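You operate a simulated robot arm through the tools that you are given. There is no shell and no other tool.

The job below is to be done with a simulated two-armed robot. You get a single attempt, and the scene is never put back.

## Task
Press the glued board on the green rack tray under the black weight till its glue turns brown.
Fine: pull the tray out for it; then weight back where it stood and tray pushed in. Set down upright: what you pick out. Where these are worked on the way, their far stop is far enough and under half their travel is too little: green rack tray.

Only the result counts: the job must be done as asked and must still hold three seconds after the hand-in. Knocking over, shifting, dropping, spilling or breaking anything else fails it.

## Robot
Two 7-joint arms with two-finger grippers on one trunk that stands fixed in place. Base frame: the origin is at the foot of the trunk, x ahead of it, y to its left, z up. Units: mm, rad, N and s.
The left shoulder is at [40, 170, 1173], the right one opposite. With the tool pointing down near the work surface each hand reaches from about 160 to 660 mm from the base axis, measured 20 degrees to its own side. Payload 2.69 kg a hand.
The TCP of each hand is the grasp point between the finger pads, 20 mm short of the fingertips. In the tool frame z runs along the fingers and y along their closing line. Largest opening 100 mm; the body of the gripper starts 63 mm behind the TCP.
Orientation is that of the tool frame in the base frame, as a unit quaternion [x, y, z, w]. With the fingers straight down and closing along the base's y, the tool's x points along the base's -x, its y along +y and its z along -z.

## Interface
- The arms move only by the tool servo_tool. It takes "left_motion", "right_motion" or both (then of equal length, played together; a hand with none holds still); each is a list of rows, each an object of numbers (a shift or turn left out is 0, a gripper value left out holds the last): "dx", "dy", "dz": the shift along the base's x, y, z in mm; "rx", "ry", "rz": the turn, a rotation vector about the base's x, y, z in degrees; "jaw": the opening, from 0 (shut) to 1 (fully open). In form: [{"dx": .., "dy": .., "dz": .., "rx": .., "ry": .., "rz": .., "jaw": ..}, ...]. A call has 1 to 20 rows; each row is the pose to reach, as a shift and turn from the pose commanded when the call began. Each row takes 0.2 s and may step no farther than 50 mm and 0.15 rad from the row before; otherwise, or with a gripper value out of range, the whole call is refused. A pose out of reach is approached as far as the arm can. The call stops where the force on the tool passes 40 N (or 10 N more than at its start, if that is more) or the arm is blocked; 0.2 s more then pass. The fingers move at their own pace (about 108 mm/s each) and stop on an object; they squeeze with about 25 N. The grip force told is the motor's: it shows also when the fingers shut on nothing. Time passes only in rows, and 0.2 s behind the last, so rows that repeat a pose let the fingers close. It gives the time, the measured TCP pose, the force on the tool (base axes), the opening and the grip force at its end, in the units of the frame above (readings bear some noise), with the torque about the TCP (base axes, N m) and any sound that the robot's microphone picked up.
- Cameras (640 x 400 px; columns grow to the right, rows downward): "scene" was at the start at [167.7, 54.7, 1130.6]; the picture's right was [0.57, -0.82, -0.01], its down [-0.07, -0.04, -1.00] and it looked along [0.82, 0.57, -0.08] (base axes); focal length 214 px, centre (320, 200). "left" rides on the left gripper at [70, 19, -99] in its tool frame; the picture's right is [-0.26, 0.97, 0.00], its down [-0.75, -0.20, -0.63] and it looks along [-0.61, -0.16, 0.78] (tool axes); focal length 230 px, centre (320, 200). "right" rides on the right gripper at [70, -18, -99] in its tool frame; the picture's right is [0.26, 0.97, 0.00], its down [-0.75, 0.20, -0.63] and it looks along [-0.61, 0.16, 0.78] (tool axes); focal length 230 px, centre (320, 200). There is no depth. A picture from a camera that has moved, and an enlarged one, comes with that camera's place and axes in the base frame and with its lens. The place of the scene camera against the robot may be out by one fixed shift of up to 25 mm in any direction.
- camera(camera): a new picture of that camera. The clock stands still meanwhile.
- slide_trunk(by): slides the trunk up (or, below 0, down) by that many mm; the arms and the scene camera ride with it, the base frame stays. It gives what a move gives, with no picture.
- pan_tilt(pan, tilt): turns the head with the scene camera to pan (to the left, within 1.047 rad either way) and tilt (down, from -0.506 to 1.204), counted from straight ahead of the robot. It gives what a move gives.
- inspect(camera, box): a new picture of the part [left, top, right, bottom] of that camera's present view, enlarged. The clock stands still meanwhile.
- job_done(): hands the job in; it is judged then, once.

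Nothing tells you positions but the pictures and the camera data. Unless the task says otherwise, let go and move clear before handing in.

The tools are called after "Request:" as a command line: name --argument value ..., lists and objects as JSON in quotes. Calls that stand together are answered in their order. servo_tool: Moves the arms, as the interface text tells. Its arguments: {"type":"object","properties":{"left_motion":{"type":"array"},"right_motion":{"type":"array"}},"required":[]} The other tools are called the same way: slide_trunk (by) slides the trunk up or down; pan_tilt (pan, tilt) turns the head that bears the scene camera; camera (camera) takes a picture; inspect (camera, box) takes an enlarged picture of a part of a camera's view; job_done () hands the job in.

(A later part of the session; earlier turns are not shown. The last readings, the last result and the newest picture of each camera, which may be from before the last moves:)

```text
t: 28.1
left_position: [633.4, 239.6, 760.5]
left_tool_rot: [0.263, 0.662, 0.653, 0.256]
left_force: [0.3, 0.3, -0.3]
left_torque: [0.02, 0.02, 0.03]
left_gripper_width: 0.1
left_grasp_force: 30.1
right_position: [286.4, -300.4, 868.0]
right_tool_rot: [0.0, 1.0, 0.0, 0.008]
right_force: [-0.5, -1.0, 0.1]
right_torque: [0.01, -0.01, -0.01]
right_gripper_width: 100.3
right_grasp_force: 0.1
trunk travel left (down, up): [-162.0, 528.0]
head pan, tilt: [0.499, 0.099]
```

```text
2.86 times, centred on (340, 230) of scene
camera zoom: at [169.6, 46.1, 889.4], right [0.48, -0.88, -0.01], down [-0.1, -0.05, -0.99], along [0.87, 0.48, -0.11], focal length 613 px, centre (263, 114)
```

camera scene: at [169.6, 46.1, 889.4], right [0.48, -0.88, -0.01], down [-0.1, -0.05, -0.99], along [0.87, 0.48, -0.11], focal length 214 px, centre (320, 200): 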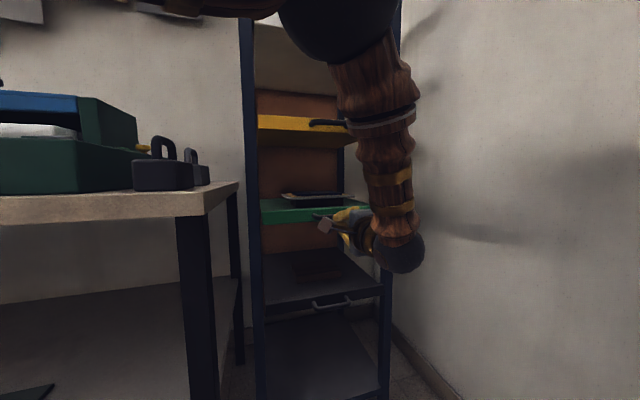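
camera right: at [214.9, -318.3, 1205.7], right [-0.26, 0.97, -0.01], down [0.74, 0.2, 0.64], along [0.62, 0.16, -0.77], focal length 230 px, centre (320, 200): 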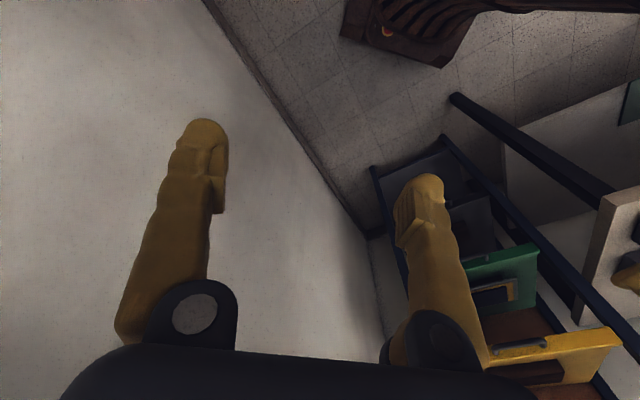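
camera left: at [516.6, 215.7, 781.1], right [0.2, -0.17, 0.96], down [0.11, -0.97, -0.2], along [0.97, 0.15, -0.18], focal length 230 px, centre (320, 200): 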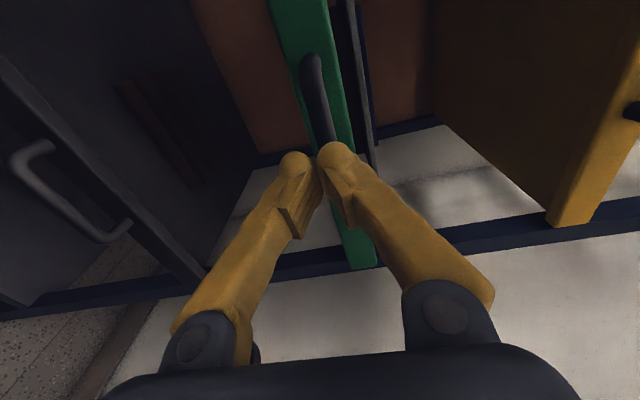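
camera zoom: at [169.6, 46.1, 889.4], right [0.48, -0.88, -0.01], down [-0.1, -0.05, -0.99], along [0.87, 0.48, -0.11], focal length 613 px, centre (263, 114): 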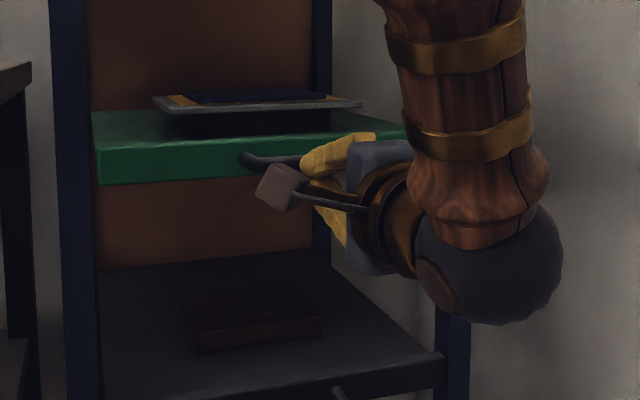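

The closed fingers form a V that opens toward the palm, so a bar seated deep behind the pad tips is better held. I'll go back in deeper with the hand slightly higher, close around the bar, and pull in small steps reading the force.

Request:
servo_tool --left_motion '[{"jaw": 0.6}, {"jaw": 0.6, "dz": 5}, {"dx": 13, "dy": 13, "dz": 8, "jaw": 0.6}, {"dx": 26, "dy": 26, "dz": 8, "jaw": 0.6}, {"dx": 39, "dy": 39, "dz": 8, "jaw": 0.6}, {"dx": 51, "dy": 51, "dz": 8, "jaw": 0.6}, {"dx": 51, "dy": 51, "dz": 8, "jaw": 0.6}, {"dx": 51, "dy": 51, "dz": 8, "jaw": 0.0}, {"dx": 51, "dy": 51, "dz": 8, "jaw": 0.0}, {"dx": 51, "dy": 51, "dz": 8, "jaw": 0.0}, {"dx": 51, "dy": 51, "dz": 8, "jaw": 0.0}]'

Request:
inspect --camera "left" --box '[220, 40, 420, 300]'

```text
t: 30.5
left_position: [687.8, 287.6, 765.3]
left_tool_rot: [0.266, 0.663, 0.65, 0.259]
left_force: [1.9, -5.8, -32.3]
left_torque: [-0.64, -0.12, 0.39]
left_gripper_width: 35.0
left_grasp_force: 45.2
right_position: [288.0, -299.3, 868.4]
right_tool_rot: [0.0, 1.0, -0.001, 0.007]
right_force: [-0.5, 0.3, 0.1]
right_torque: [0.01, 0.03, -0.03]
right_gripper_width: 100.1
right_grasp_force: 0.0
trunk travel left (down, up): [-162.0, 528.0]
head pan, tilt: [0.499, 0.099]
```

```text
1.54 times, centred on (320, 170) of left
camera zoom: at [570.2, 265.2, 787.1], right [0.2, -0.16, 0.97], down [0.11, -0.98, -0.19], along [0.97, 0.14, -0.18], focal length 354 px, centre (320, 246)
```

zoom: 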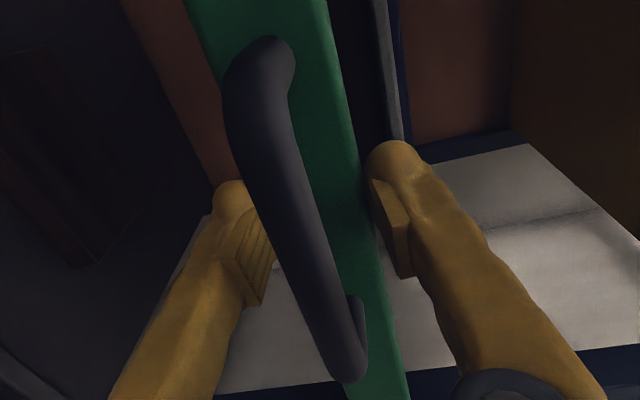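

The tray did creep out a little; now the fingertips straddle the tray front itself. I'll open, back off about 10 mm so only the bar is enclosed, and close again.

Request:
servo_tool --left_motion '[{"jaw": 0.6}, {"jaw": 0.6}, {"dx": -7, "dy": -7, "dz": -2, "jaw": 0.6}, {"dx": -7, "dy": -7, "dz": -2, "jaw": 0.6}, {"dx": -7, "dy": -7, "dz": -2, "jaw": 0.0}, {"dx": -7, "dy": -7, "dz": -2, "jaw": 0.0}, {"dx": -7, "dy": -7, "dz": -2, "jaw": 0.0}, {"dx": -7, "dy": -7, "dz": -2, "jaw": 0.0}]'

Request:
inspect --camera "left" --box '[220, 40, 420, 300]'

```text
t: 32.3
left_position: [678.7, 282.7, 767.6]
left_tool_rot: [0.263, 0.664, 0.651, 0.258]
left_force: [-3.5, 4.0, -12.5]
left_torque: [0.09, -0.11, -0.08]
left_gripper_width: 0.1
left_grasp_force: 24.9
right_position: [286.5, -299.9, 869.2]
right_tool_rot: [0.0, 1.0, -0.001, 0.008]
right_force: [0.5, 0.1, -0.3]
right_torque: [-0.02, 0.01, 0.0]
right_gripper_width: 99.9
right_grasp_force: 0.1
trunk travel left (down, up): [-162.0, 528.0]
head pan, tilt: [0.499, 0.099]
```

```text
1.54 times, centred on (320, 170) of left
camera zoom: at [561.5, 259.8, 787.3], right [0.2, -0.16, 0.97], down [0.11, -0.98, -0.19], along [0.97, 0.15, -0.18], focal length 354 px, centre (320, 246)
```

zoom: 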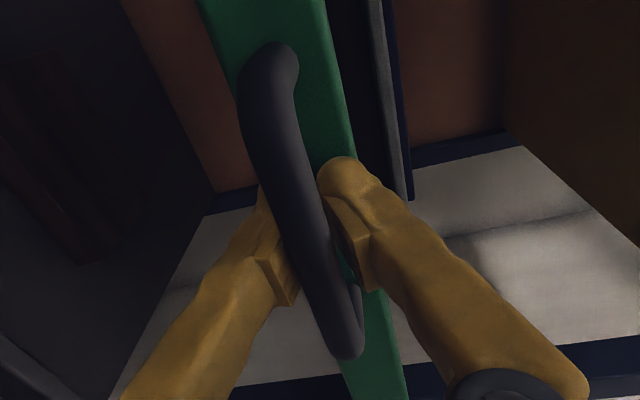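

The bar is enclosed behind the closed fingertips. Now a short, slow pull to read the resistance.

Request:
servo_tool --left_motion '[{"dx": -3, "dy": -3, "dz": -1}, {"dx": -6, "dy": -6, "dz": -2}, {"dx": -9, "dy": -9, "dz": -2}, {"dx": -12, "dy": -12, "dz": -2}]'

Request:
inspect --camera "left" --box '[220, 40, 420, 300]'

```text
t: 33.3
left_position: [665.4, 272.8, 766.0]
left_tool_rot: [0.263, 0.66, 0.656, 0.256]
left_force: [1.3, 1.2, 5.0]
left_torque: [0.01, 0.03, 0.04]
left_gripper_width: 0.3
left_grasp_force: 25.1
right_position: [285.6, -299.9, 869.8]
right_tool_rot: [0.0, 1.0, -0.001, 0.007]
right_force: [0.4, -0.9, 0.6]
right_torque: [-0.01, 0.0, 0.01]
right_gripper_width: 99.7
right_grasp_force: 0.0
trunk travel left (down, up): [-162.0, 528.0]
head pan, tilt: [0.499, 0.099]
```

```text
1.54 times, centred on (320, 170) of left
camera zoom: at [548.1, 248.7, 785.3], right [0.2, -0.17, 0.96], down [0.11, -0.97, -0.2], along [0.97, 0.15, -0.17], focal length 354 px, centre (320, 246)
```

zoom: 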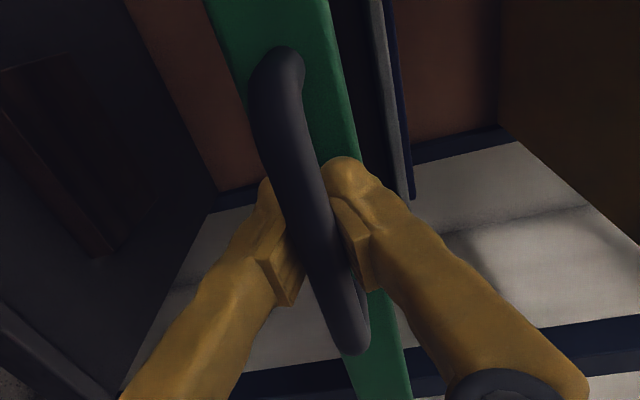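

The bar is still enclosed and the force is low. I'll keep pulling.

Request:
servo_tool --left_motion '[{"dx": -4, "dy": -4}, {"dx": -8, "dy": -8}, {"dx": -12, "dy": -12}, {"dx": -16, "dy": -16}, {"dx": -20, "dy": -20}]'

Request:
inspect --camera "left" --box '[220, 40, 420, 300]'

```text
t: 34.5
left_position: [645.5, 254.0, 766.0]
left_tool_rot: [0.263, 0.66, 0.655, 0.256]
left_force: [-0.5, 3.2, 7.5]
left_torque: [-0.03, 0.1, 0.04]
left_gripper_width: 0.0
left_grasp_force: 25.0
right_position: [285.8, -299.9, 868.6]
right_tool_rot: [0.001, 1.0, -0.001, 0.009]
right_force: [0.1, -1.0, 0.0]
right_torque: [-0.03, -0.01, -0.01]
right_gripper_width: 99.8
right_grasp_force: 0.1
trunk travel left (down, up): [-162.0, 528.0]
head pan, tilt: [0.499, 0.099]
```

```text
1.54 times, centred on (320, 170) of left
camera zoom: at [528.6, 229.3, 785.3], right [0.2, -0.17, 0.96], down [0.12, -0.97, -0.2], along [0.97, 0.15, -0.18], focal length 354 px, centre (320, 246)
```

zoom: 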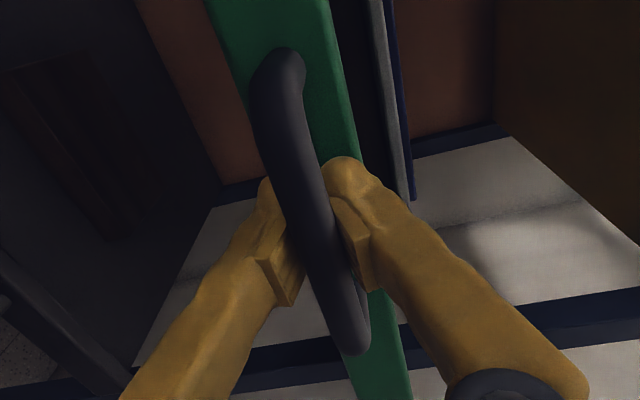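

The tray follows the hand. I'll continue pulling at the same slow pace.

Request:
servo_tool --left_motion '[{"dx": -4, "dy": -4}, {"dx": -8, "dy": -8}, {"dx": -12, "dy": -12}, {"dx": -16, "dy": -16}, {"dx": -20, "dy": -20}, {"dx": -24, "dy": -24}, {"dx": -28, "dy": -28}, {"dx": -32, "dy": -32}, {"dx": -36, "dy": -36}, {"dx": -40, "dy": -40}, {"dx": -44, "dy": -44}, {"dx": -48, "dy": -48}, {"dx": -52, "dy": -52}, {"dx": -56, "dy": -56}, {"dx": -60, "dy": -60}]'

Request:
inspect --camera "left" --box '[220, 40, 420, 300]'

Request:
camera --camera "scene"

```text
t: 37.7
left_position: [587.3, 196.1, 764.9]
left_tool_rot: [0.262, 0.663, 0.653, 0.254]
left_force: [-2.1, 5.2, 10.7]
left_torque: [-0.02, 0.17, -0.09]
left_gripper_width: 0.1
left_grasp_force: 24.7
right_position: [285.8, -299.6, 868.8]
right_tool_rot: [0.0, 1.0, 0.001, 0.009]
right_force: [-0.3, -0.5, -0.3]
right_torque: [0.02, 0.0, 0.0]
right_gripper_width: 99.9
right_grasp_force: 0.1
trunk travel left (down, up): [-162.0, 528.0]
head pan, tilt: [0.499, 0.099]
```

```text
1.54 times, centred on (320, 170) of left
camera zoom: at [470.2, 169.5, 785.7], right [0.2, -0.17, 0.96], down [0.12, -0.97, -0.2], along [0.97, 0.16, -0.18], focal length 354 px, centre (320, 246)
```

zoom: 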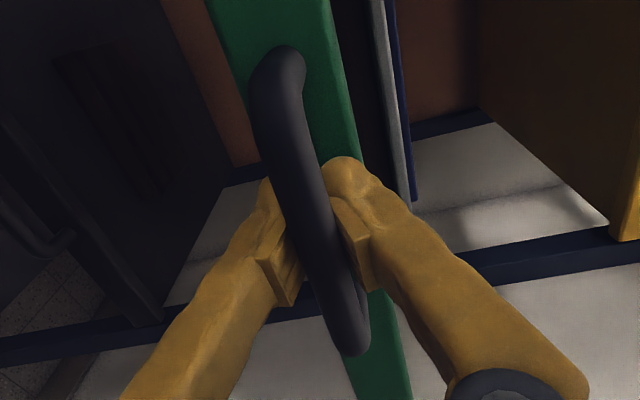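

```text
taken
camera scene: at [168.7, 46.2, 889.5], right [0.48, -0.88, -0.01], down [-0.1, -0.05, -0.99], along [0.87, 0.48, -0.11], focal length 214 px, centre (320, 200)
```

scene: 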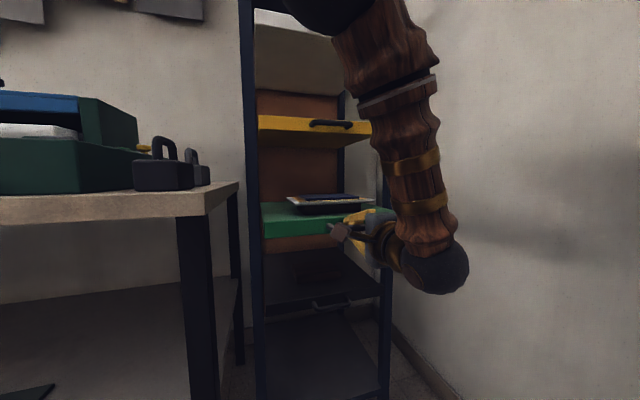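

The tray is about 115 mm out and tracking well. A slight upward and sideways force is building, so I'll ease the path by a couple of mm while continuing.

Request:
servo_tool --left_motion '[{"dx": -4, "dy": -4, "dz": 1}, {"dx": -8, "dy": -8, "dz": 2}, {"dx": -12, "dy": -12, "dz": 2}, {"dx": -16, "dy": -16, "dz": 2}, {"dx": -20, "dy": -19, "dz": 2}, {"dx": -24, "dy": -23, "dz": 2}, {"dx": -28, "dy": -27, "dz": 2}, {"dx": -33, "dy": -31, "dz": 2}, {"dx": -37, "dy": -35, "dz": 2}, {"dx": -41, "dy": -39, "dz": 2}, {"dx": -45, "dy": -43, "dz": 2}, {"dx": -49, "dy": -47, "dz": 2}, {"dx": -53, "dy": -51, "dz": 2}, {"dx": -57, "dy": -55, "dz": 2}, {"dx": -61, "dy": -59, "dz": 2}, {"dx": -65, "dy": -63, "dz": 2}, {"dx": -69, "dy": -67, "dz": 2}, {"dx": -73, "dy": -71, "dz": 2}]'

Request:
camera --camera "left"

Request:
camera --camera "scene"

```text
t: 41.5
left_position: [516.2, 120.8, 766.2]
left_tool_rot: [0.262, 0.666, 0.651, 0.253]
left_force: [-3.6, 6.8, -15.1]
left_torque: [0.04, -0.18, -0.15]
left_gripper_width: 0.0
left_grasp_force: 29.8
right_position: [286.7, -299.3, 869.2]
right_tool_rot: [0.001, 1.0, 0.0, 0.007]
right_force: [0.3, 0.6, -0.5]
right_torque: [0.02, 0.02, 0.02]
right_gripper_width: 100.0
right_grasp_force: 0.0
trunk travel left (down, up): [-162.0, 528.0]
head pan, tilt: [0.499, 0.099]
```

```text
taken
camera left: at [400.4, 95.2, 787.3], right [0.21, -0.16, 0.96], down [0.12, -0.97, -0.19], along [0.97, 0.15, -0.19], focal length 230 px, centre (320, 200)
```

left: 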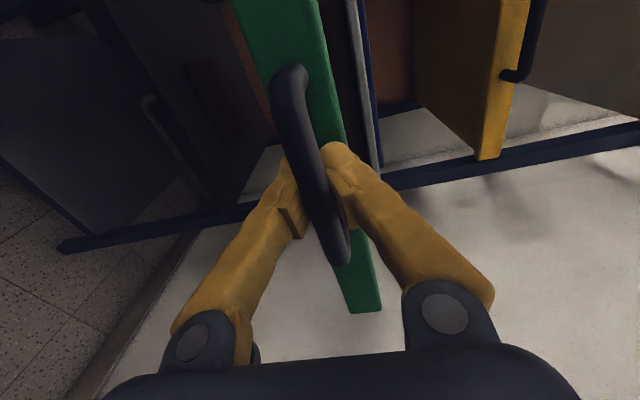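

```text
taken
camera scene: at [170.1, 46.6, 889.1], right [0.48, -0.88, -0.01], down [-0.1, -0.05, -0.99], along [0.87, 0.48, -0.12], focal length 214 px, centre (320, 200)
```

scene: 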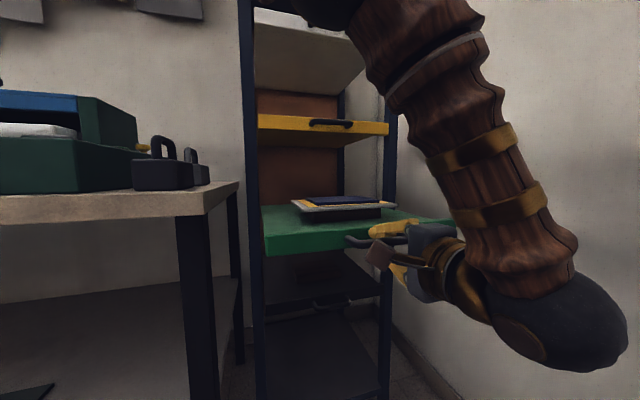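

The tray is now about 220 mm out and still coming. I'll lower the hand a hair and continue toward the stop.

Request:
servo_tool --left_motion '[{"dx": -4, "dy": -4, "dz": -1}, {"dx": -8, "dy": -8, "dz": -1}, {"dx": -13, "dy": -11, "dz": -1}, {"dx": -17, "dy": -15, "dz": -1}, {"dx": -21, "dy": -19, "dz": -1}, {"dx": -25, "dy": -23, "dz": -1}, {"dx": -29, "dy": -27, "dz": -1}, {"dx": -33, "dy": -31, "dz": -1}, {"dx": -37, "dy": -35, "dz": -1}]'

Request:
camera --camera "left"

Request:
pan_tilt --pan 0.4 --tilt 0.3

Request:
camera --camera "scene"

```text
t: 43.2
left_position: [474.9, 90.2, 766.5]
left_tool_rot: [0.264, 0.67, 0.647, 0.252]
left_force: [4.1, -8.3, -44.4]
left_torque: [0.24, -0.46, -0.27]
left_gripper_width: 0.0
left_grasp_force: 29.0
right_position: [274.2, -300.2, 872.6]
right_tool_rot: [0.0, 1.0, 0.0, 0.016]
right_force: [-1.0, 0.7, 0.1]
right_torque: [0.02, 0.02, 0.03]
right_gripper_width: 100.2
right_grasp_force: 0.1
trunk travel left (down, up): [-162.0, 528.0]
head pan, tilt: [0.499, 0.099]
stopped in row 8 (left hand): the force on the tool passed its limit at 41 N (the readings are from after the stop); the commanded pose is now the measured one
```

```text
taken
camera left: at [358.4, 64.7, 789.0], right [0.22, -0.15, 0.96], down [0.12, -0.98, -0.18], along [0.97, 0.15, -0.19], focal length 230 px, centre (320, 200)
```

left: 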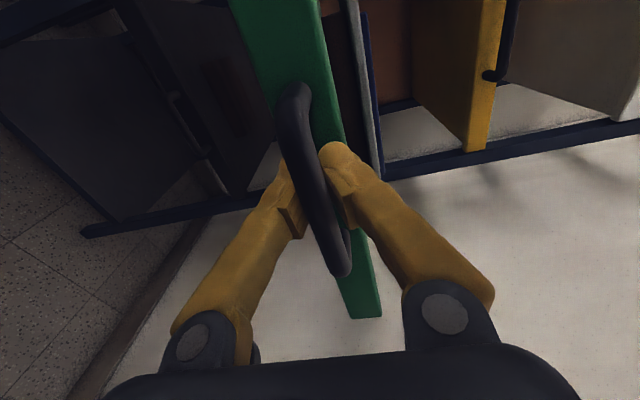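

```text
t: 44.0
left_position: [475.7, 90.6, 766.2]
left_tool_rot: [0.263, 0.671, 0.645, 0.252]
left_force: [-7.8, 4.3, -60.4]
left_torque: [0.32, -0.69, -0.14]
left_gripper_width: 0.0
left_grasp_force: 29.9
right_position: [274.1, -298.8, 872.9]
right_tool_rot: [0.0, 1.0, -0.001, 0.015]
right_force: [0.2, 0.3, -0.1]
right_torque: [0.01, 0.05, 0.0]
right_gripper_width: 100.0
right_grasp_force: 0.0
trunk travel left (down, up): [-162.0, 528.0]
head pan, tilt: [0.4, 0.3]
```

```text
taken
camera scene: at [176.8, 39.1, 869.9], right [0.39, -0.92, -0.01], down [-0.29, -0.12, -0.95], along [0.87, 0.37, -0.31], focal length 214 px, centre (320, 200)
```

scene: 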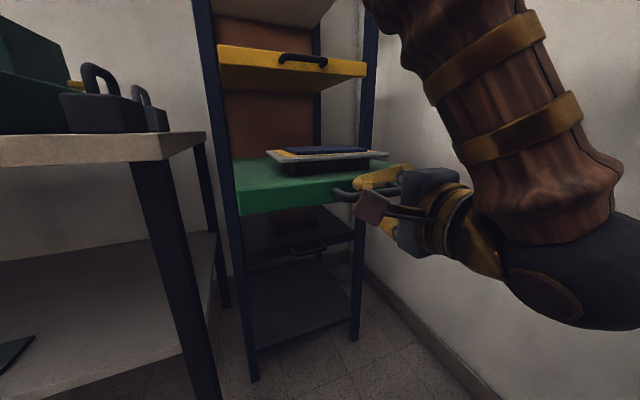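

The stop came from a vertical load (hand pressing the bar up), not from the tray's end stop. I'll lower the hand to relieve it.

Request:
servo_tool --left_motion '[{"dz": -2}, {"dz": -4}, {"dz": -4}]'

```text
t: 44.8
left_position: [482.1, 99.9, 767.3]
left_tool_rot: [0.25, 0.677, 0.648, 0.245]
left_force: [13.2, -10.2, -39.9]
left_torque: [0.29, -0.52, 0.19]
left_gripper_width: 0.0
left_grasp_force: 30.0
right_position: [274.9, -300.2, 871.9]
right_tool_rot: [0.0, 1.0, -0.002, 0.015]
right_force: [0.7, -0.4, 0.1]
right_torque: [-0.01, -0.01, -0.01]
right_gripper_width: 100.3
right_grasp_force: 0.1
trunk travel left (down, up): [-162.0, 528.0]
head pan, tilt: [0.4, 0.3]
```

The arm seems to be at its limit this close in, so it drifts. The tray is about 260 mm out; I'll open the jaws to unload the bar and check how things stand.

Request:
servo_tool --left_motion '[{"dx": 3, "dy": 3, "dz": -2, "jaw": 0.3}, {"dx": 6, "dy": 6, "dz": -2, "jaw": 0.6}, {"dx": 6, "dy": 6, "dz": -2, "jaw": 0.8}, {"dx": 6, "dy": 6, "dz": -2, "jaw": 0.8}]'

Request:
camera --camera "left"

Request:
camera --camera "scene"

```text
t: 45.8
left_position: [486.8, 107.6, 770.9]
left_tool_rot: [0.243, 0.675, 0.651, 0.249]
left_force: [0.2, -0.3, -0.3]
left_torque: [-0.03, 0.01, -0.01]
left_gripper_width: 79.8
left_grasp_force: 0.0
right_position: [272.2, -300.7, 873.0]
right_tool_rot: [-0.001, 1.0, 0.0, 0.015]
right_force: [-0.9, -0.5, 0.3]
right_torque: [-0.02, -0.04, 0.0]
right_gripper_width: 100.0
right_grasp_force: 0.1
trunk travel left (down, up): [-162.0, 528.0]
head pan, tilt: [0.4, 0.3]
```

```text
taken
camera left: at [370.1, 79.2, 791.3], right [0.2, -0.14, 0.97], down [0.16, -0.97, -0.17], along [0.97, 0.19, -0.17], focal length 230 px, centre (320, 200)
```

left: 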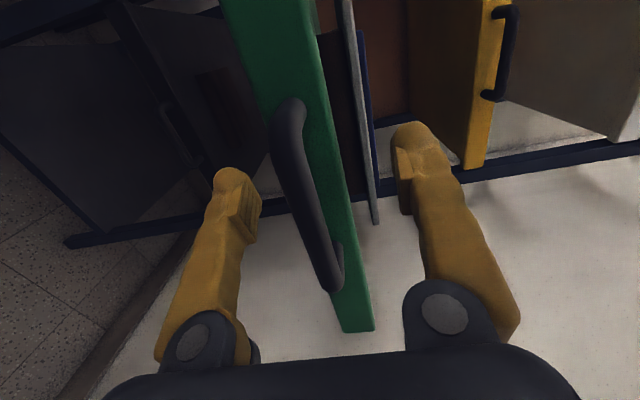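

```text
taken
camera scene: at [174.5, 38.3, 870.6], right [0.39, -0.92, -0.01], down [-0.29, -0.11, -0.95], along [0.87, 0.37, -0.31], focal length 214 px, centre (320, 200)
```

scene: 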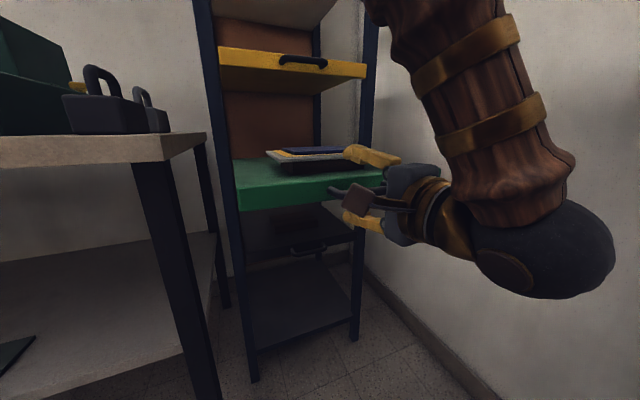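

The jaws are clear and the load is gone. The hand can't go lower or nearer in this posture, but it may be able to go nearer if slightly higher; there is about 30 mm of room between the jaws. I'll test a small retreat with a slight rise.

Request:
servo_tool --left_motion '[{"dx": 0, "dy": 0, "dz": 10, "jaw": 1.0}, {"dx": -3, "dy": -3, "dz": 18, "jaw": 1.0}, {"dx": -6, "dy": -6, "dz": 20, "jaw": 1.0}, {"dx": -6, "dy": -6, "dz": 20, "jaw": 1.0}]'

Request:
camera --camera "left"

```text
t: 46.8
left_position: [479.0, 105.4, 783.5]
left_tool_rot: [0.247, 0.677, 0.65, 0.24]
left_force: [0.9, 0.0, 1.3]
left_torque: [0.01, -0.02, 0.01]
left_gripper_width: 100.2
left_grasp_force: 0.0
right_position: [272.5, -300.3, 873.3]
right_tool_rot: [0.0, 1.0, -0.002, 0.017]
right_force: [0.0, 0.5, -0.9]
right_torque: [0.03, 0.01, 0.01]
right_gripper_width: 100.3
right_grasp_force: 0.0
trunk travel left (down, up): [-162.0, 528.0]
head pan, tilt: [0.4, 0.3]
```

```text
taken
camera left: at [363.5, 75.9, 806.1], right [0.22, -0.14, 0.97], down [0.16, -0.97, -0.17], along [0.96, 0.19, -0.19], focal length 230 px, centre (320, 200)
```

left: 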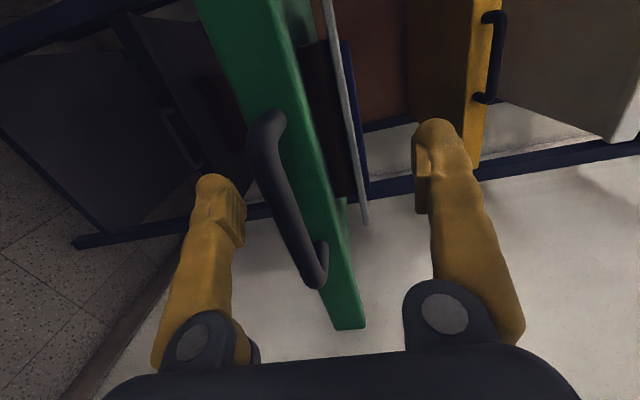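

It can move in -x but not further in -y in this posture. I'll retreat along -x with a slight yaw toward straight-ahead, sliding the open jaws off the bar.

Request:
servo_tool --left_motion '[{"dx": -6, "dy": 8, "rz": -3}, {"dx": -14, "dy": 10, "rz": -6}, {"dx": -24, "dy": 10, "rz": -9}, {"dx": -36, "dy": 10, "rz": -12}, {"dx": -50, "dy": 10, "rz": -12}, {"dx": -64, "dy": 10, "rz": -12}, {"dx": -78, "dy": 10, "rz": -12}]'

Request:
camera --camera "left"

Request:
camera --camera "scene"

```text
t: 48.4
left_position: [402.8, 117.2, 786.6]
left_tool_rot: [0.307, 0.655, 0.619, 0.305]
left_force: [0.1, 0.5, 0.7]
left_torque: [-0.01, 0.03, 0.01]
left_gripper_width: 99.8
left_grasp_force: 0.0
right_position: [272.2, -299.1, 873.8]
right_tool_rot: [0.001, 1.0, -0.001, 0.017]
right_force: [0.0, 0.1, -0.3]
right_torque: [0.03, 0.01, -0.01]
right_gripper_width: 99.8
right_grasp_force: 0.0
trunk travel left (down, up): [-162.0, 528.0]
head pan, tilt: [0.4, 0.3]
```

```text
taken
camera left: at [283.6, 110.4, 808.2], right [0.18, -0.16, 0.97], down [-0.03, -0.99, -0.16], along [0.98, 0.0, -0.19], focal length 230 px, centre (320, 200)
```

left: 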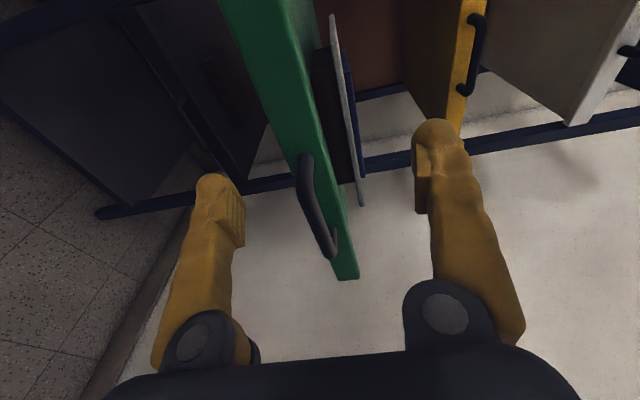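

```text
taken
camera scene: at [174.4, 38.3, 870.6], right [0.39, -0.92, -0.01], down [-0.29, -0.11, -0.95], along [0.87, 0.37, -0.31], focal length 214 px, centre (320, 200)
```

scene: 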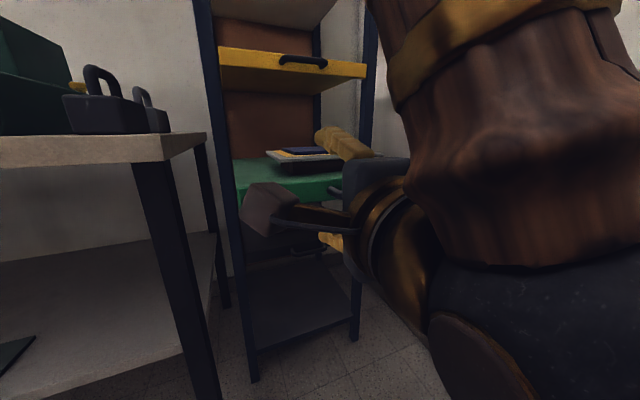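

The hand is clear of the bar. Lifting the hand relative to the head would crowd the camera, so I'll raise the trunk instead, which carries everything up together.

Request:
slide_trunk --by 120

Request:
slide_trunk --by 118

Request:
camera --camera "left"

Request:
camera --camera "scene"

```text
t: 49.9
left_position: [404.6, 115.6, 911.5]
left_tool_rot: [0.303, 0.656, 0.618, 0.309]
left_force: [0.6, 0.6, 0.1]
left_torque: [-0.03, -0.02, -0.01]
left_gripper_width: 100.0
left_grasp_force: 0.1
right_position: [272.9, -299.6, 992.4]
right_tool_rot: [0.001, 1.0, -0.002, 0.017]
right_force: [0.4, 1.2, 0.3]
right_torque: [0.01, 0.02, 0.0]
right_gripper_width: 99.9
right_grasp_force: 0.0
trunk travel left (down, up): [-282.0, 408.0]
head pan, tilt: [0.4, 0.3]
```

```text
t: 51.3
left_position: [405.3, 117.0, 1030.7]
left_tool_rot: [0.301, 0.657, 0.618, 0.311]
left_force: [-0.2, 0.2, 0.0]
left_torque: [-0.02, 0.0, 0.03]
left_gripper_width: 99.9
left_grasp_force: 0.1
right_position: [272.8, -299.9, 1110.6]
right_tool_rot: [0.001, 1.0, -0.003, 0.016]
right_force: [-0.2, 0.1, 1.0]
right_torque: [-0.05, 0.0, 0.0]
right_gripper_width: 99.9
right_grasp_force: 0.0
trunk travel left (down, up): [-400.0, 290.0]
head pan, tilt: [0.4, 0.3]
```

```text
taken
camera left: at [286.3, 109.4, 1051.1], right [0.17, -0.15, 0.97], down [-0.02, -0.99, -0.15], along [0.98, 0.0, -0.17], focal length 230 px, centre (320, 200)
```

left: 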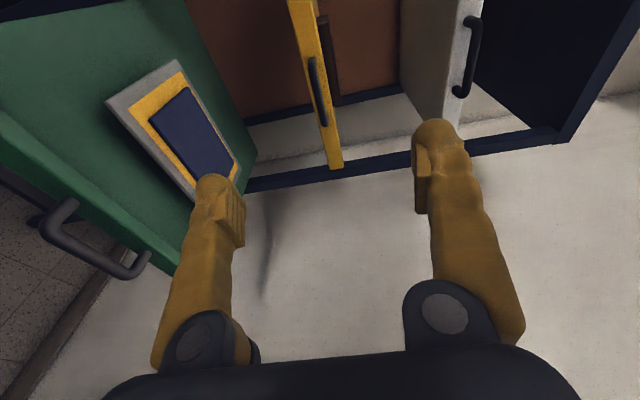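

```text
taken
camera scene: at [178.6, 38.2, 1108.5], right [0.39, -0.92, -0.01], down [-0.29, -0.11, -0.95], along [0.87, 0.37, -0.31], focal length 214 px, centre (320, 200)
```

scene: 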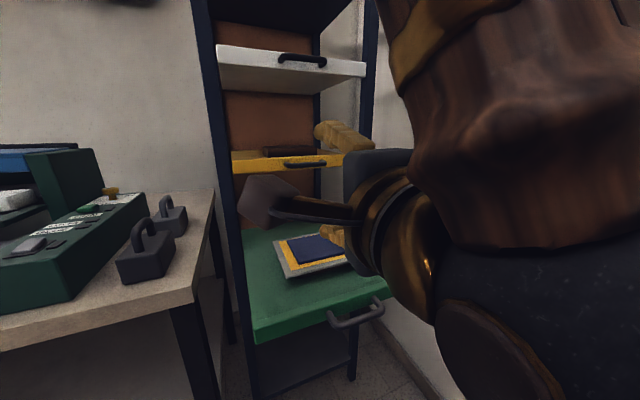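

The tray is well out and the board shows clearly: grey base, yellow glue border, dark-blue plate on top, centred near (636, 245). Now I'll turn the left hand back to pointing down with the jaws closing across the weight's handle, moving toward the bench at a safe height.

Request:
servo_tool --left_motion '[{"dx": -1, "dy": 5, "dz": 4, "rx": -6.07, "ry": 0.51, "rz": 4.86}, {"dx": -2, "dy": 10, "dz": 8, "rx": -12.14, "ry": 1.03, "rz": 9.73}, {"dx": -3, "dy": 15, "dz": 12, "rx": -18.2, "ry": 1.54, "rz": 14.6}, {"dx": -4, "dy": 20, "dz": 16, "rx": -24.3, "ry": 2.05, "rz": 19.45}, {"dx": -5, "dy": 30, "dz": 20, "rx": -30.3, "ry": 2.56, "rz": 24.3}, {"dx": -6, "dy": 40, "dz": 24, "rx": -36.4, "ry": 3.08, "rz": 29.2}, {"dx": -7, "dy": 50, "dz": 28, "rx": -42.5, "ry": 3.59, "rz": 34.0}, {"dx": -8, "dy": 60, "dz": 32, "rx": -48.5, "ry": 4.1, "rz": 38.9}]'

Request:
camera --camera "scene"

```text
t: 52.1
left_position: [351.1, 133.0, 977.2]
left_tool_rot: [0.232, 0.789, 0.533, 0.2]
left_force: [-1.2, 0.2, 0.2]
left_torque: [0.04, 0.04, -0.01]
left_gripper_width: 99.9
left_grasp_force: 0.1
right_position: [253.6, -301.2, 1114.7]
right_tool_rot: [-0.001, 1.0, -0.002, 0.026]
right_force: [-1.2, 0.9, -0.1]
right_torque: [-0.03, -0.05, 0.01]
right_gripper_width: 100.2
right_grasp_force: 0.0
trunk travel left (down, up): [-400.0, 290.0]
head pan, tilt: [0.4, 0.3]
stopped in row 3 (left hand): the arm was blocked; the commanded pose is now the measured one
```

```text
taken
camera scene: at [176.2, 38.3, 1109.0], right [0.39, -0.92, -0.01], down [-0.29, -0.12, -0.95], along [0.88, 0.37, -0.31], focal length 214 px, centre (320, 200)
```

scene: 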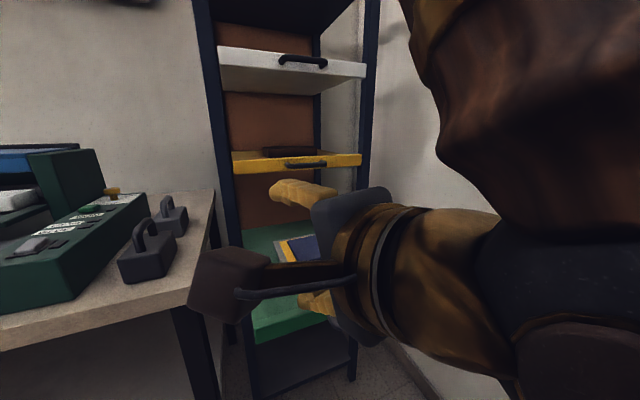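

The arm was blocked near the body (too close in). I'll move the hand forward and away from the trunk before continuing the turn.

Request:
servo_tool --left_motion '[{"dx": 15, "dy": 5, "dz": 5}, {"dx": 35, "dy": 12, "dz": 10}, {"dx": 55, "dy": 20, "dz": 20}, {"dx": 75, "dy": 30, "dz": 30}, {"dx": 90, "dy": 40, "dz": 40}, {"dx": 90, "dy": 40, "dz": 40}]'

Request:
camera --camera "scene"

```text
t: 53.5
left_position: [448.6, 184.3, 1023.2]
left_tool_rot: [0.204, 0.809, 0.514, 0.199]
left_force: [0.1, -0.1, 0.7]
left_torque: [0.04, -0.02, 0.0]
left_gripper_width: 100.2
left_grasp_force: 0.1
right_position: [256.2, -300.0, 1114.7]
right_tool_rot: [0.0, 1.0, -0.002, 0.025]
right_force: [0.1, -0.7, 0.2]
right_torque: [-0.01, 0.02, -0.01]
right_gripper_width: 100.0
right_grasp_force: 0.1
trunk travel left (down, up): [-400.0, 290.0]
head pan, tilt: [0.4, 0.3]
```

```text
taken
camera scene: at [179.3, 38.4, 1108.4], right [0.39, -0.92, -0.01], down [-0.29, -0.12, -0.95], along [0.87, 0.37, -0.31], focal length 214 px, centre (320, 200)
```

scene: 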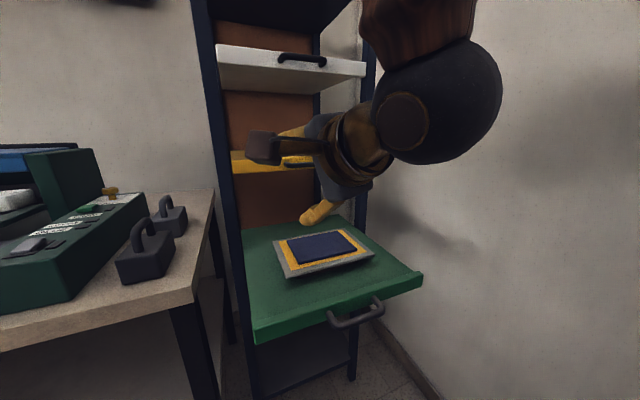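

A clear view of the tray and board now. I'll continue turning the hand to point down, moving left and up as it turns.

Request:
servo_tool --left_motion '[{"dx": 0, "dy": 5, "dz": 5, "rx": -5.3, "ry": -0.18, "rz": 4.8}, {"dx": 0, "dy": 10, "dz": 10, "rx": -10.6, "ry": -0.36, "rz": 9.6}, {"dx": 0, "dy": 15, "dz": 15, "rx": -15.9, "ry": -0.54, "rz": 14.4}, {"dx": 0, "dy": 20, "dz": 20, "rx": -21.2, "ry": -0.71, "rz": 19.3}, {"dx": 0, "dy": 28, "dz": 25, "rx": -26.5, "ry": -0.89, "rz": 24.1}, {"dx": 0, "dy": 36, "dz": 30, "rx": -31.8, "ry": -1.07, "rz": 28.9}, {"dx": 0, "dy": 44, "dz": 35, "rx": -37.2, "ry": -1.25, "rz": 33.7}]'

Request:
camera --camera "scene"

```text
t: 55.1
left_position: [444.1, 211.8, 1054.5]
left_tool_rot: [-0.079, 0.944, 0.298, 0.119]
left_force: [-0.2, -0.1, 0.3]
left_torque: [0.01, 0.02, 0.01]
left_gripper_width: 99.7
left_grasp_force: 0.1
right_position: [257.2, -299.4, 1114.9]
right_tool_rot: [0.001, 1.0, -0.003, 0.025]
right_force: [0.3, 0.2, -0.2]
right_torque: [0.0, -0.01, -0.01]
right_gripper_width: 100.3
right_grasp_force: 0.1
trunk travel left (down, up): [-400.0, 290.0]
head pan, tilt: [0.4, 0.3]
```

```text
taken
camera scene: at [178.4, 38.7, 1108.6], right [0.39, -0.92, -0.01], down [-0.29, -0.12, -0.95], along [0.87, 0.37, -0.31], focal length 214 px, centre (320, 200)
```

scene: 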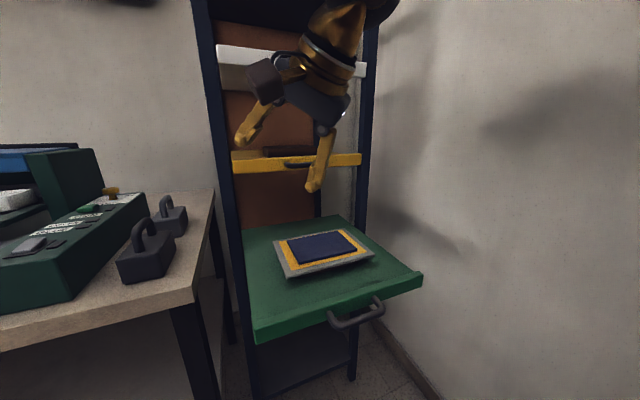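

Half the turn is done and the way is clear. I'll finish it while shifting left.

Request:
servo_tool --left_motion '[{"dx": 0, "dy": 12, "dz": 4, "rx": -5.3, "ry": -0.18, "rz": 4.8}, {"dx": 0, "dy": 24, "dz": 8, "rx": -10.6, "ry": -0.36, "rz": 9.6}, {"dx": -4, "dy": 38, "dz": 12, "rx": -15.9, "ry": -0.54, "rz": 14.4}, {"dx": -8, "dy": 52, "dz": 16, "rx": -21.2, "ry": -0.71, "rz": 19.3}, {"dx": -12, "dy": 68, "dz": 20, "rx": -26.5, "ry": -0.89, "rz": 24.1}, {"dx": -16, "dy": 84, "dz": 20, "rx": -31.8, "ry": -1.07, "rz": 28.9}, {"dx": -20, "dy": 100, "dz": 20, "rx": -37.2, "ry": -1.25, "rz": 33.7}, {"dx": -20, "dy": 110, "dz": 20, "rx": -37.2, "ry": -1.25, "rz": 33.7}]'

Request:
pan_tilt --pan 0.6 --tilt 0.35

Request:
camera --camera "scene"

Request:
camera --camera "left"

```text
t: 56.9
left_position: [424.3, 320.0, 1074.3]
left_tool_rot: [-0.382, 0.924, 0.006, 0.007]
left_force: [0.3, 0.3, -1.4]
left_torque: [-0.02, -0.01, -0.05]
left_gripper_width: 99.9
left_grasp_force: 0.0
right_position: [255.8, -299.7, 1115.0]
right_tool_rot: [0.0, 1.0, -0.002, 0.026]
right_force: [0.5, -0.1, -0.6]
right_torque: [0.05, 0.01, -0.01]
right_gripper_width: 100.0
right_grasp_force: 0.1
trunk travel left (down, up): [-400.0, 290.0]
head pan, tilt: [0.4, 0.3]
```

```text
t: 57.6
left_position: [423.4, 320.5, 1073.7]
left_tool_rot: [-0.381, 0.924, 0.007, 0.008]
left_force: [-0.1, -0.1, 0.4]
left_torque: [-0.04, -0.03, 0.03]
left_gripper_width: 100.0
left_grasp_force: 0.1
right_position: [256.9, -300.6, 1115.5]
right_tool_rot: [-0.001, 1.0, -0.003, 0.025]
right_force: [0.0, 0.0, -0.8]
right_torque: [-0.03, 0.01, 0.0]
right_gripper_width: 100.3
right_grasp_force: 0.1
trunk travel left (down, up): [-400.0, 290.0]
head pan, tilt: [0.6, 0.351]
```

```text
taken
camera scene: at [169.3, 54.6, 1104.0], right [0.56, -0.83, -0.01], down [-0.3, -0.19, -0.93], along [0.77, 0.53, -0.36], focal length 214 px, centre (320, 200)
```

scene: 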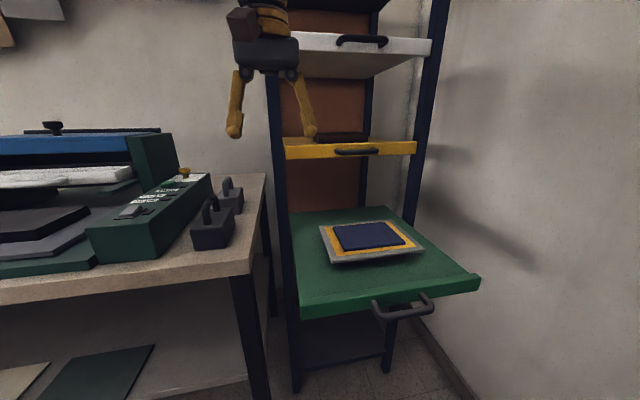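

```text
taken
camera left: at [361.8, 282.9, 1171.6], right [-0.5, 0.87, 0.01], down [0.67, 0.37, 0.64], along [0.55, 0.33, -0.77], focal length 230 px, centre (320, 200)
```

left: 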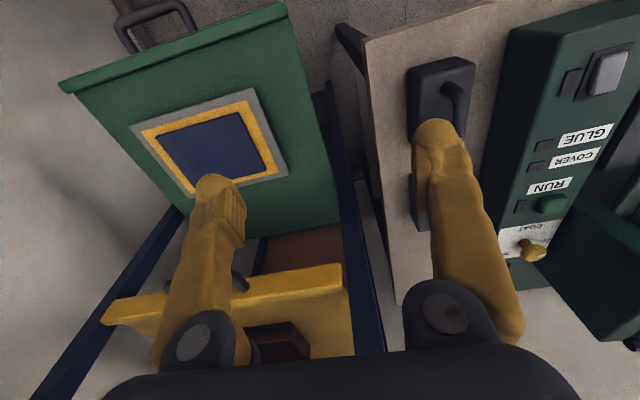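

The hand now points down with jaws across the weight's handle direction, and its camera sees both board and weights. I'll zoom to measure both accurately.

Request:
inspect --camera "left" --box '[50, 0, 330, 220]'

Request:
inspect --camera "left" --box '[340, 20, 520, 260]'

Request:
inspect --camera "scene" --box '[280, 190, 500, 330]'

Request:
camera --camera "right"

```text
1.82 times, centred on (190, 110) of left
camera zoom: at [361.8, 282.9, 1171.6], right [-0.5, 0.87, 0.01], down [0.67, 0.37, 0.64], along [0.55, 0.33, -0.77], focal length 418 px, centre (556, 364)
```

zoom: 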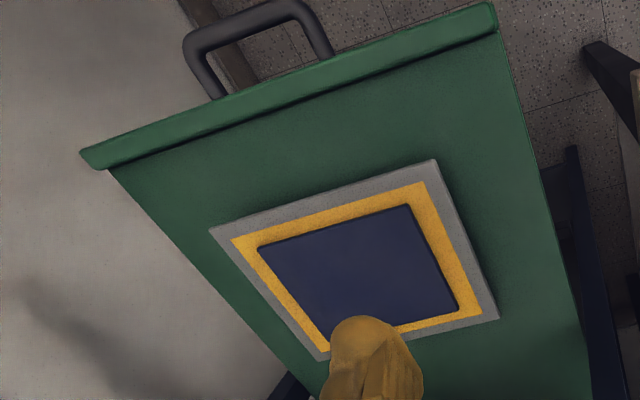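

```text
1.67 times, centred on (430, 140) of left
camera zoom: at [361.8, 282.9, 1171.6], right [-0.5, 0.87, 0.01], down [0.67, 0.37, 0.64], along [0.55, 0.33, -0.77], focal length 384 px, centre (137, 300)
```

zoom: 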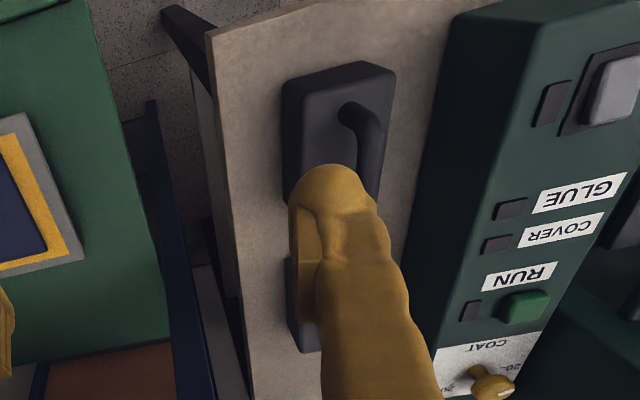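

```text
2.86 times, centred on (390, 260) of scene
camera zoom: at [169.3, 54.6, 1104.0], right [0.56, -0.83, -0.01], down [-0.3, -0.19, -0.93], along [0.77, 0.53, -0.36], focal length 613 px, centre (120, 29)
```

zoom: 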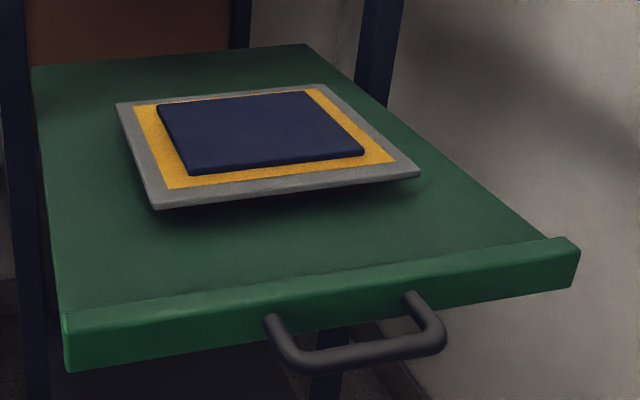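

```text
taken
camera right: at [181.1, -318.3, 1210.8], right [-0.26, 0.97, -0.02], down [0.72, 0.2, 0.67], along [0.65, 0.16, -0.75], focal length 230 px, centre (320, 200)
```

right: 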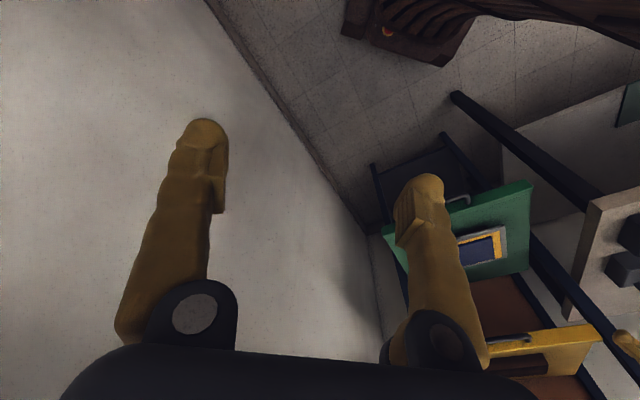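

The black weight measures about 63 mm wide, near face at u≈552, v≈47–110. I'll move the hand over it at a safe height for a close straight-down look.

Request:
servo_tool --left_motion '[{"dx": -10, "dy": 35}, {"dx": -20, "dy": 70}, {"dx": -30, "dy": 105}, {"dx": -40, "dy": 140}, {"dx": -49, "dy": 167}, {"dx": -49, "dy": 167}]'

Request:
camera --camera "left"

Request:
camera --camera "scene"

```text
t: 59.0
left_position: [376.0, 487.4, 1073.5]
left_tool_rot: [-0.381, 0.925, 0.007, 0.007]
left_force: [0.3, 0.0, -0.3]
left_torque: [0.03, -0.01, 0.0]
left_gripper_width: 99.9
left_grasp_force: 0.1
right_position: [256.4, -300.7, 1114.2]
right_tool_rot: [0.0, 1.0, -0.001, 0.025]
right_force: [0.5, -0.2, 0.5]
right_torque: [0.0, -0.01, -0.02]
right_gripper_width: 100.0
right_grasp_force: 0.1
trunk travel left (down, up): [-400.0, 290.0]
head pan, tilt: [0.6, 0.351]
```

```text
taken
camera left: at [313.9, 450.0, 1171.2], right [-0.5, 0.87, 0.01], down [0.67, 0.38, 0.64], along [0.55, 0.33, -0.77], focal length 230 px, centre (320, 200)
```

left: 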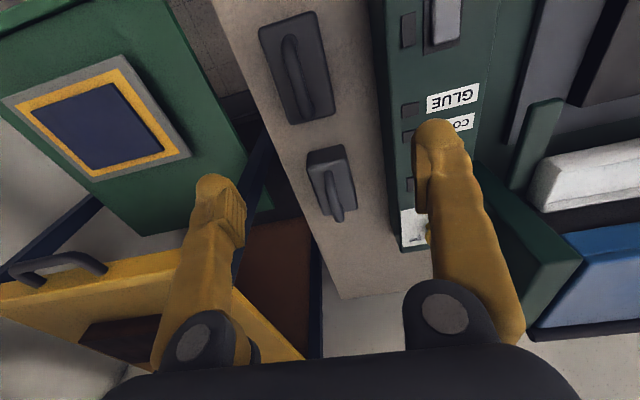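

```text
taken
camera scene: at [169.3, 54.4, 1104.0], right [0.56, -0.83, -0.01], down [-0.3, -0.19, -0.93], along [0.77, 0.53, -0.36], focal length 214 px, centre (320, 200)
```

scene: 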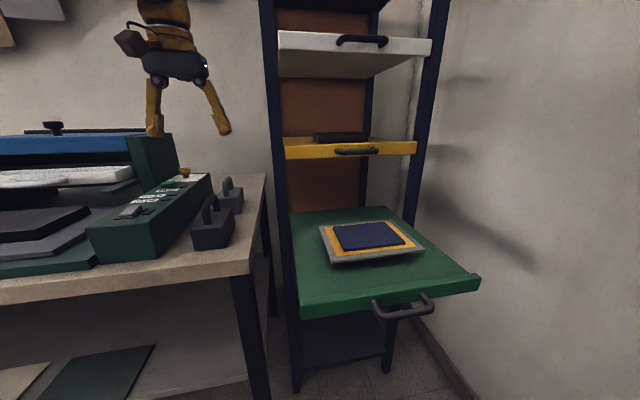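

Request:
inspect --camera "left" --box '[230, 0, 390, 230]'

```text
1.74 times, centred on (310, 115) of left
camera zoom: at [313.9, 450.0, 1171.2], right [-0.5, 0.87, 0.01], down [0.67, 0.38, 0.64], along [0.55, 0.33, -0.77], focal length 400 px, centre (337, 348)
```

zoom: 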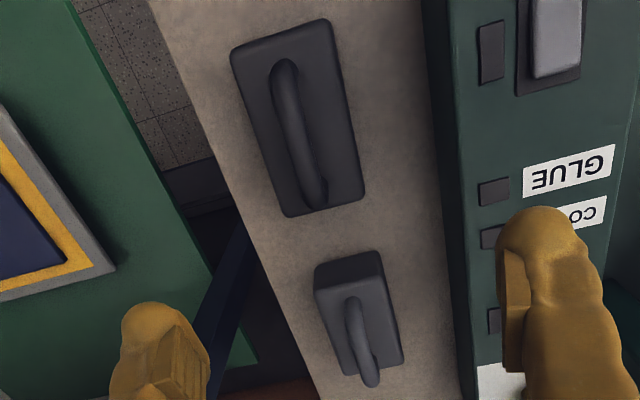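

The black weight's body spans about u 541–635, v 40–94, body top z≈898, handle bar along u at v≈69 with its top near z≈945. I'll shift over it and come down part-way, then check alignment.

Request:
servo_tool --left_motion '[{"dx": -5, "dy": -12, "dz": -10}, {"dx": -9, "dy": -25, "dz": -25}, {"dx": -9, "dy": -25, "dz": -45}, {"dx": -9, "dy": -25, "dz": -65}, {"dx": -9, "dy": -25, "dz": -65}]'

Request:
camera --camera "left"

Request:
inspect --camera "scene" --box '[80, 20, 280, 260]'

```text
t: 60.2
left_position: [366.3, 463.6, 1008.4]
left_tool_rot: [-0.382, 0.924, 0.006, 0.008]
left_force: [-0.1, 0.7, 0.1]
left_torque: [-0.01, 0.01, 0.01]
left_gripper_width: 100.0
left_grasp_force: 0.0
right_position: [256.1, -300.6, 1114.9]
right_tool_rot: [0.0, 1.0, -0.002, 0.026]
right_force: [-0.1, -0.1, -0.4]
right_torque: [0.01, -0.02, 0.03]
right_gripper_width: 100.1
right_grasp_force: 0.0
trunk travel left (down, up): [-400.0, 290.0]
head pan, tilt: [0.6, 0.351]
```

```text
taken
camera left: at [304.2, 425.2, 1105.7], right [-0.5, 0.87, 0.01], down [0.67, 0.38, 0.64], along [0.55, 0.33, -0.77], focal length 230 px, centre (320, 200)
```

left: 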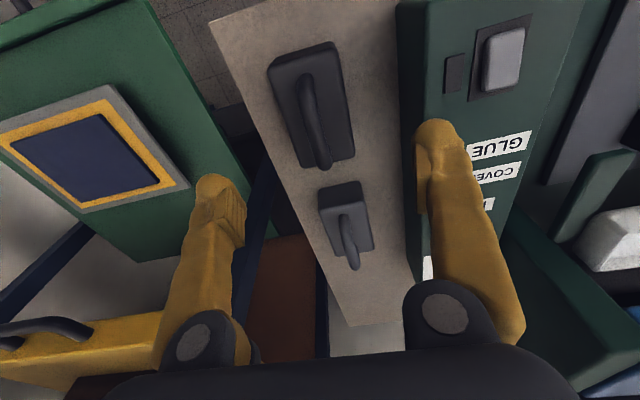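

```text
1.67 times, centred on (180, 140) of scene
camera zoom: at [169.1, 54.6, 1104.1], right [0.56, -0.83, -0.01], down [-0.3, -0.19, -0.93], along [0.77, 0.53, -0.36], focal length 358 px, centre (553, 300)
```

zoom: 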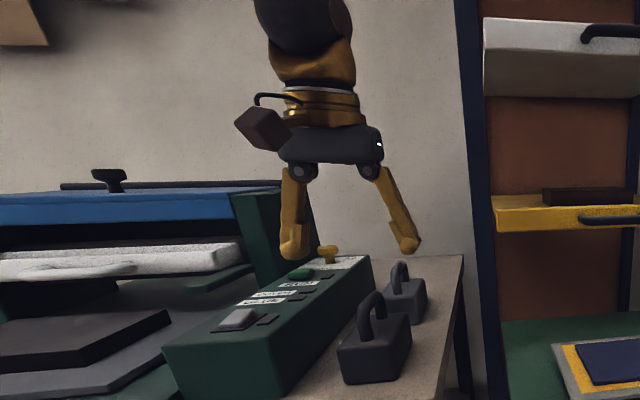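

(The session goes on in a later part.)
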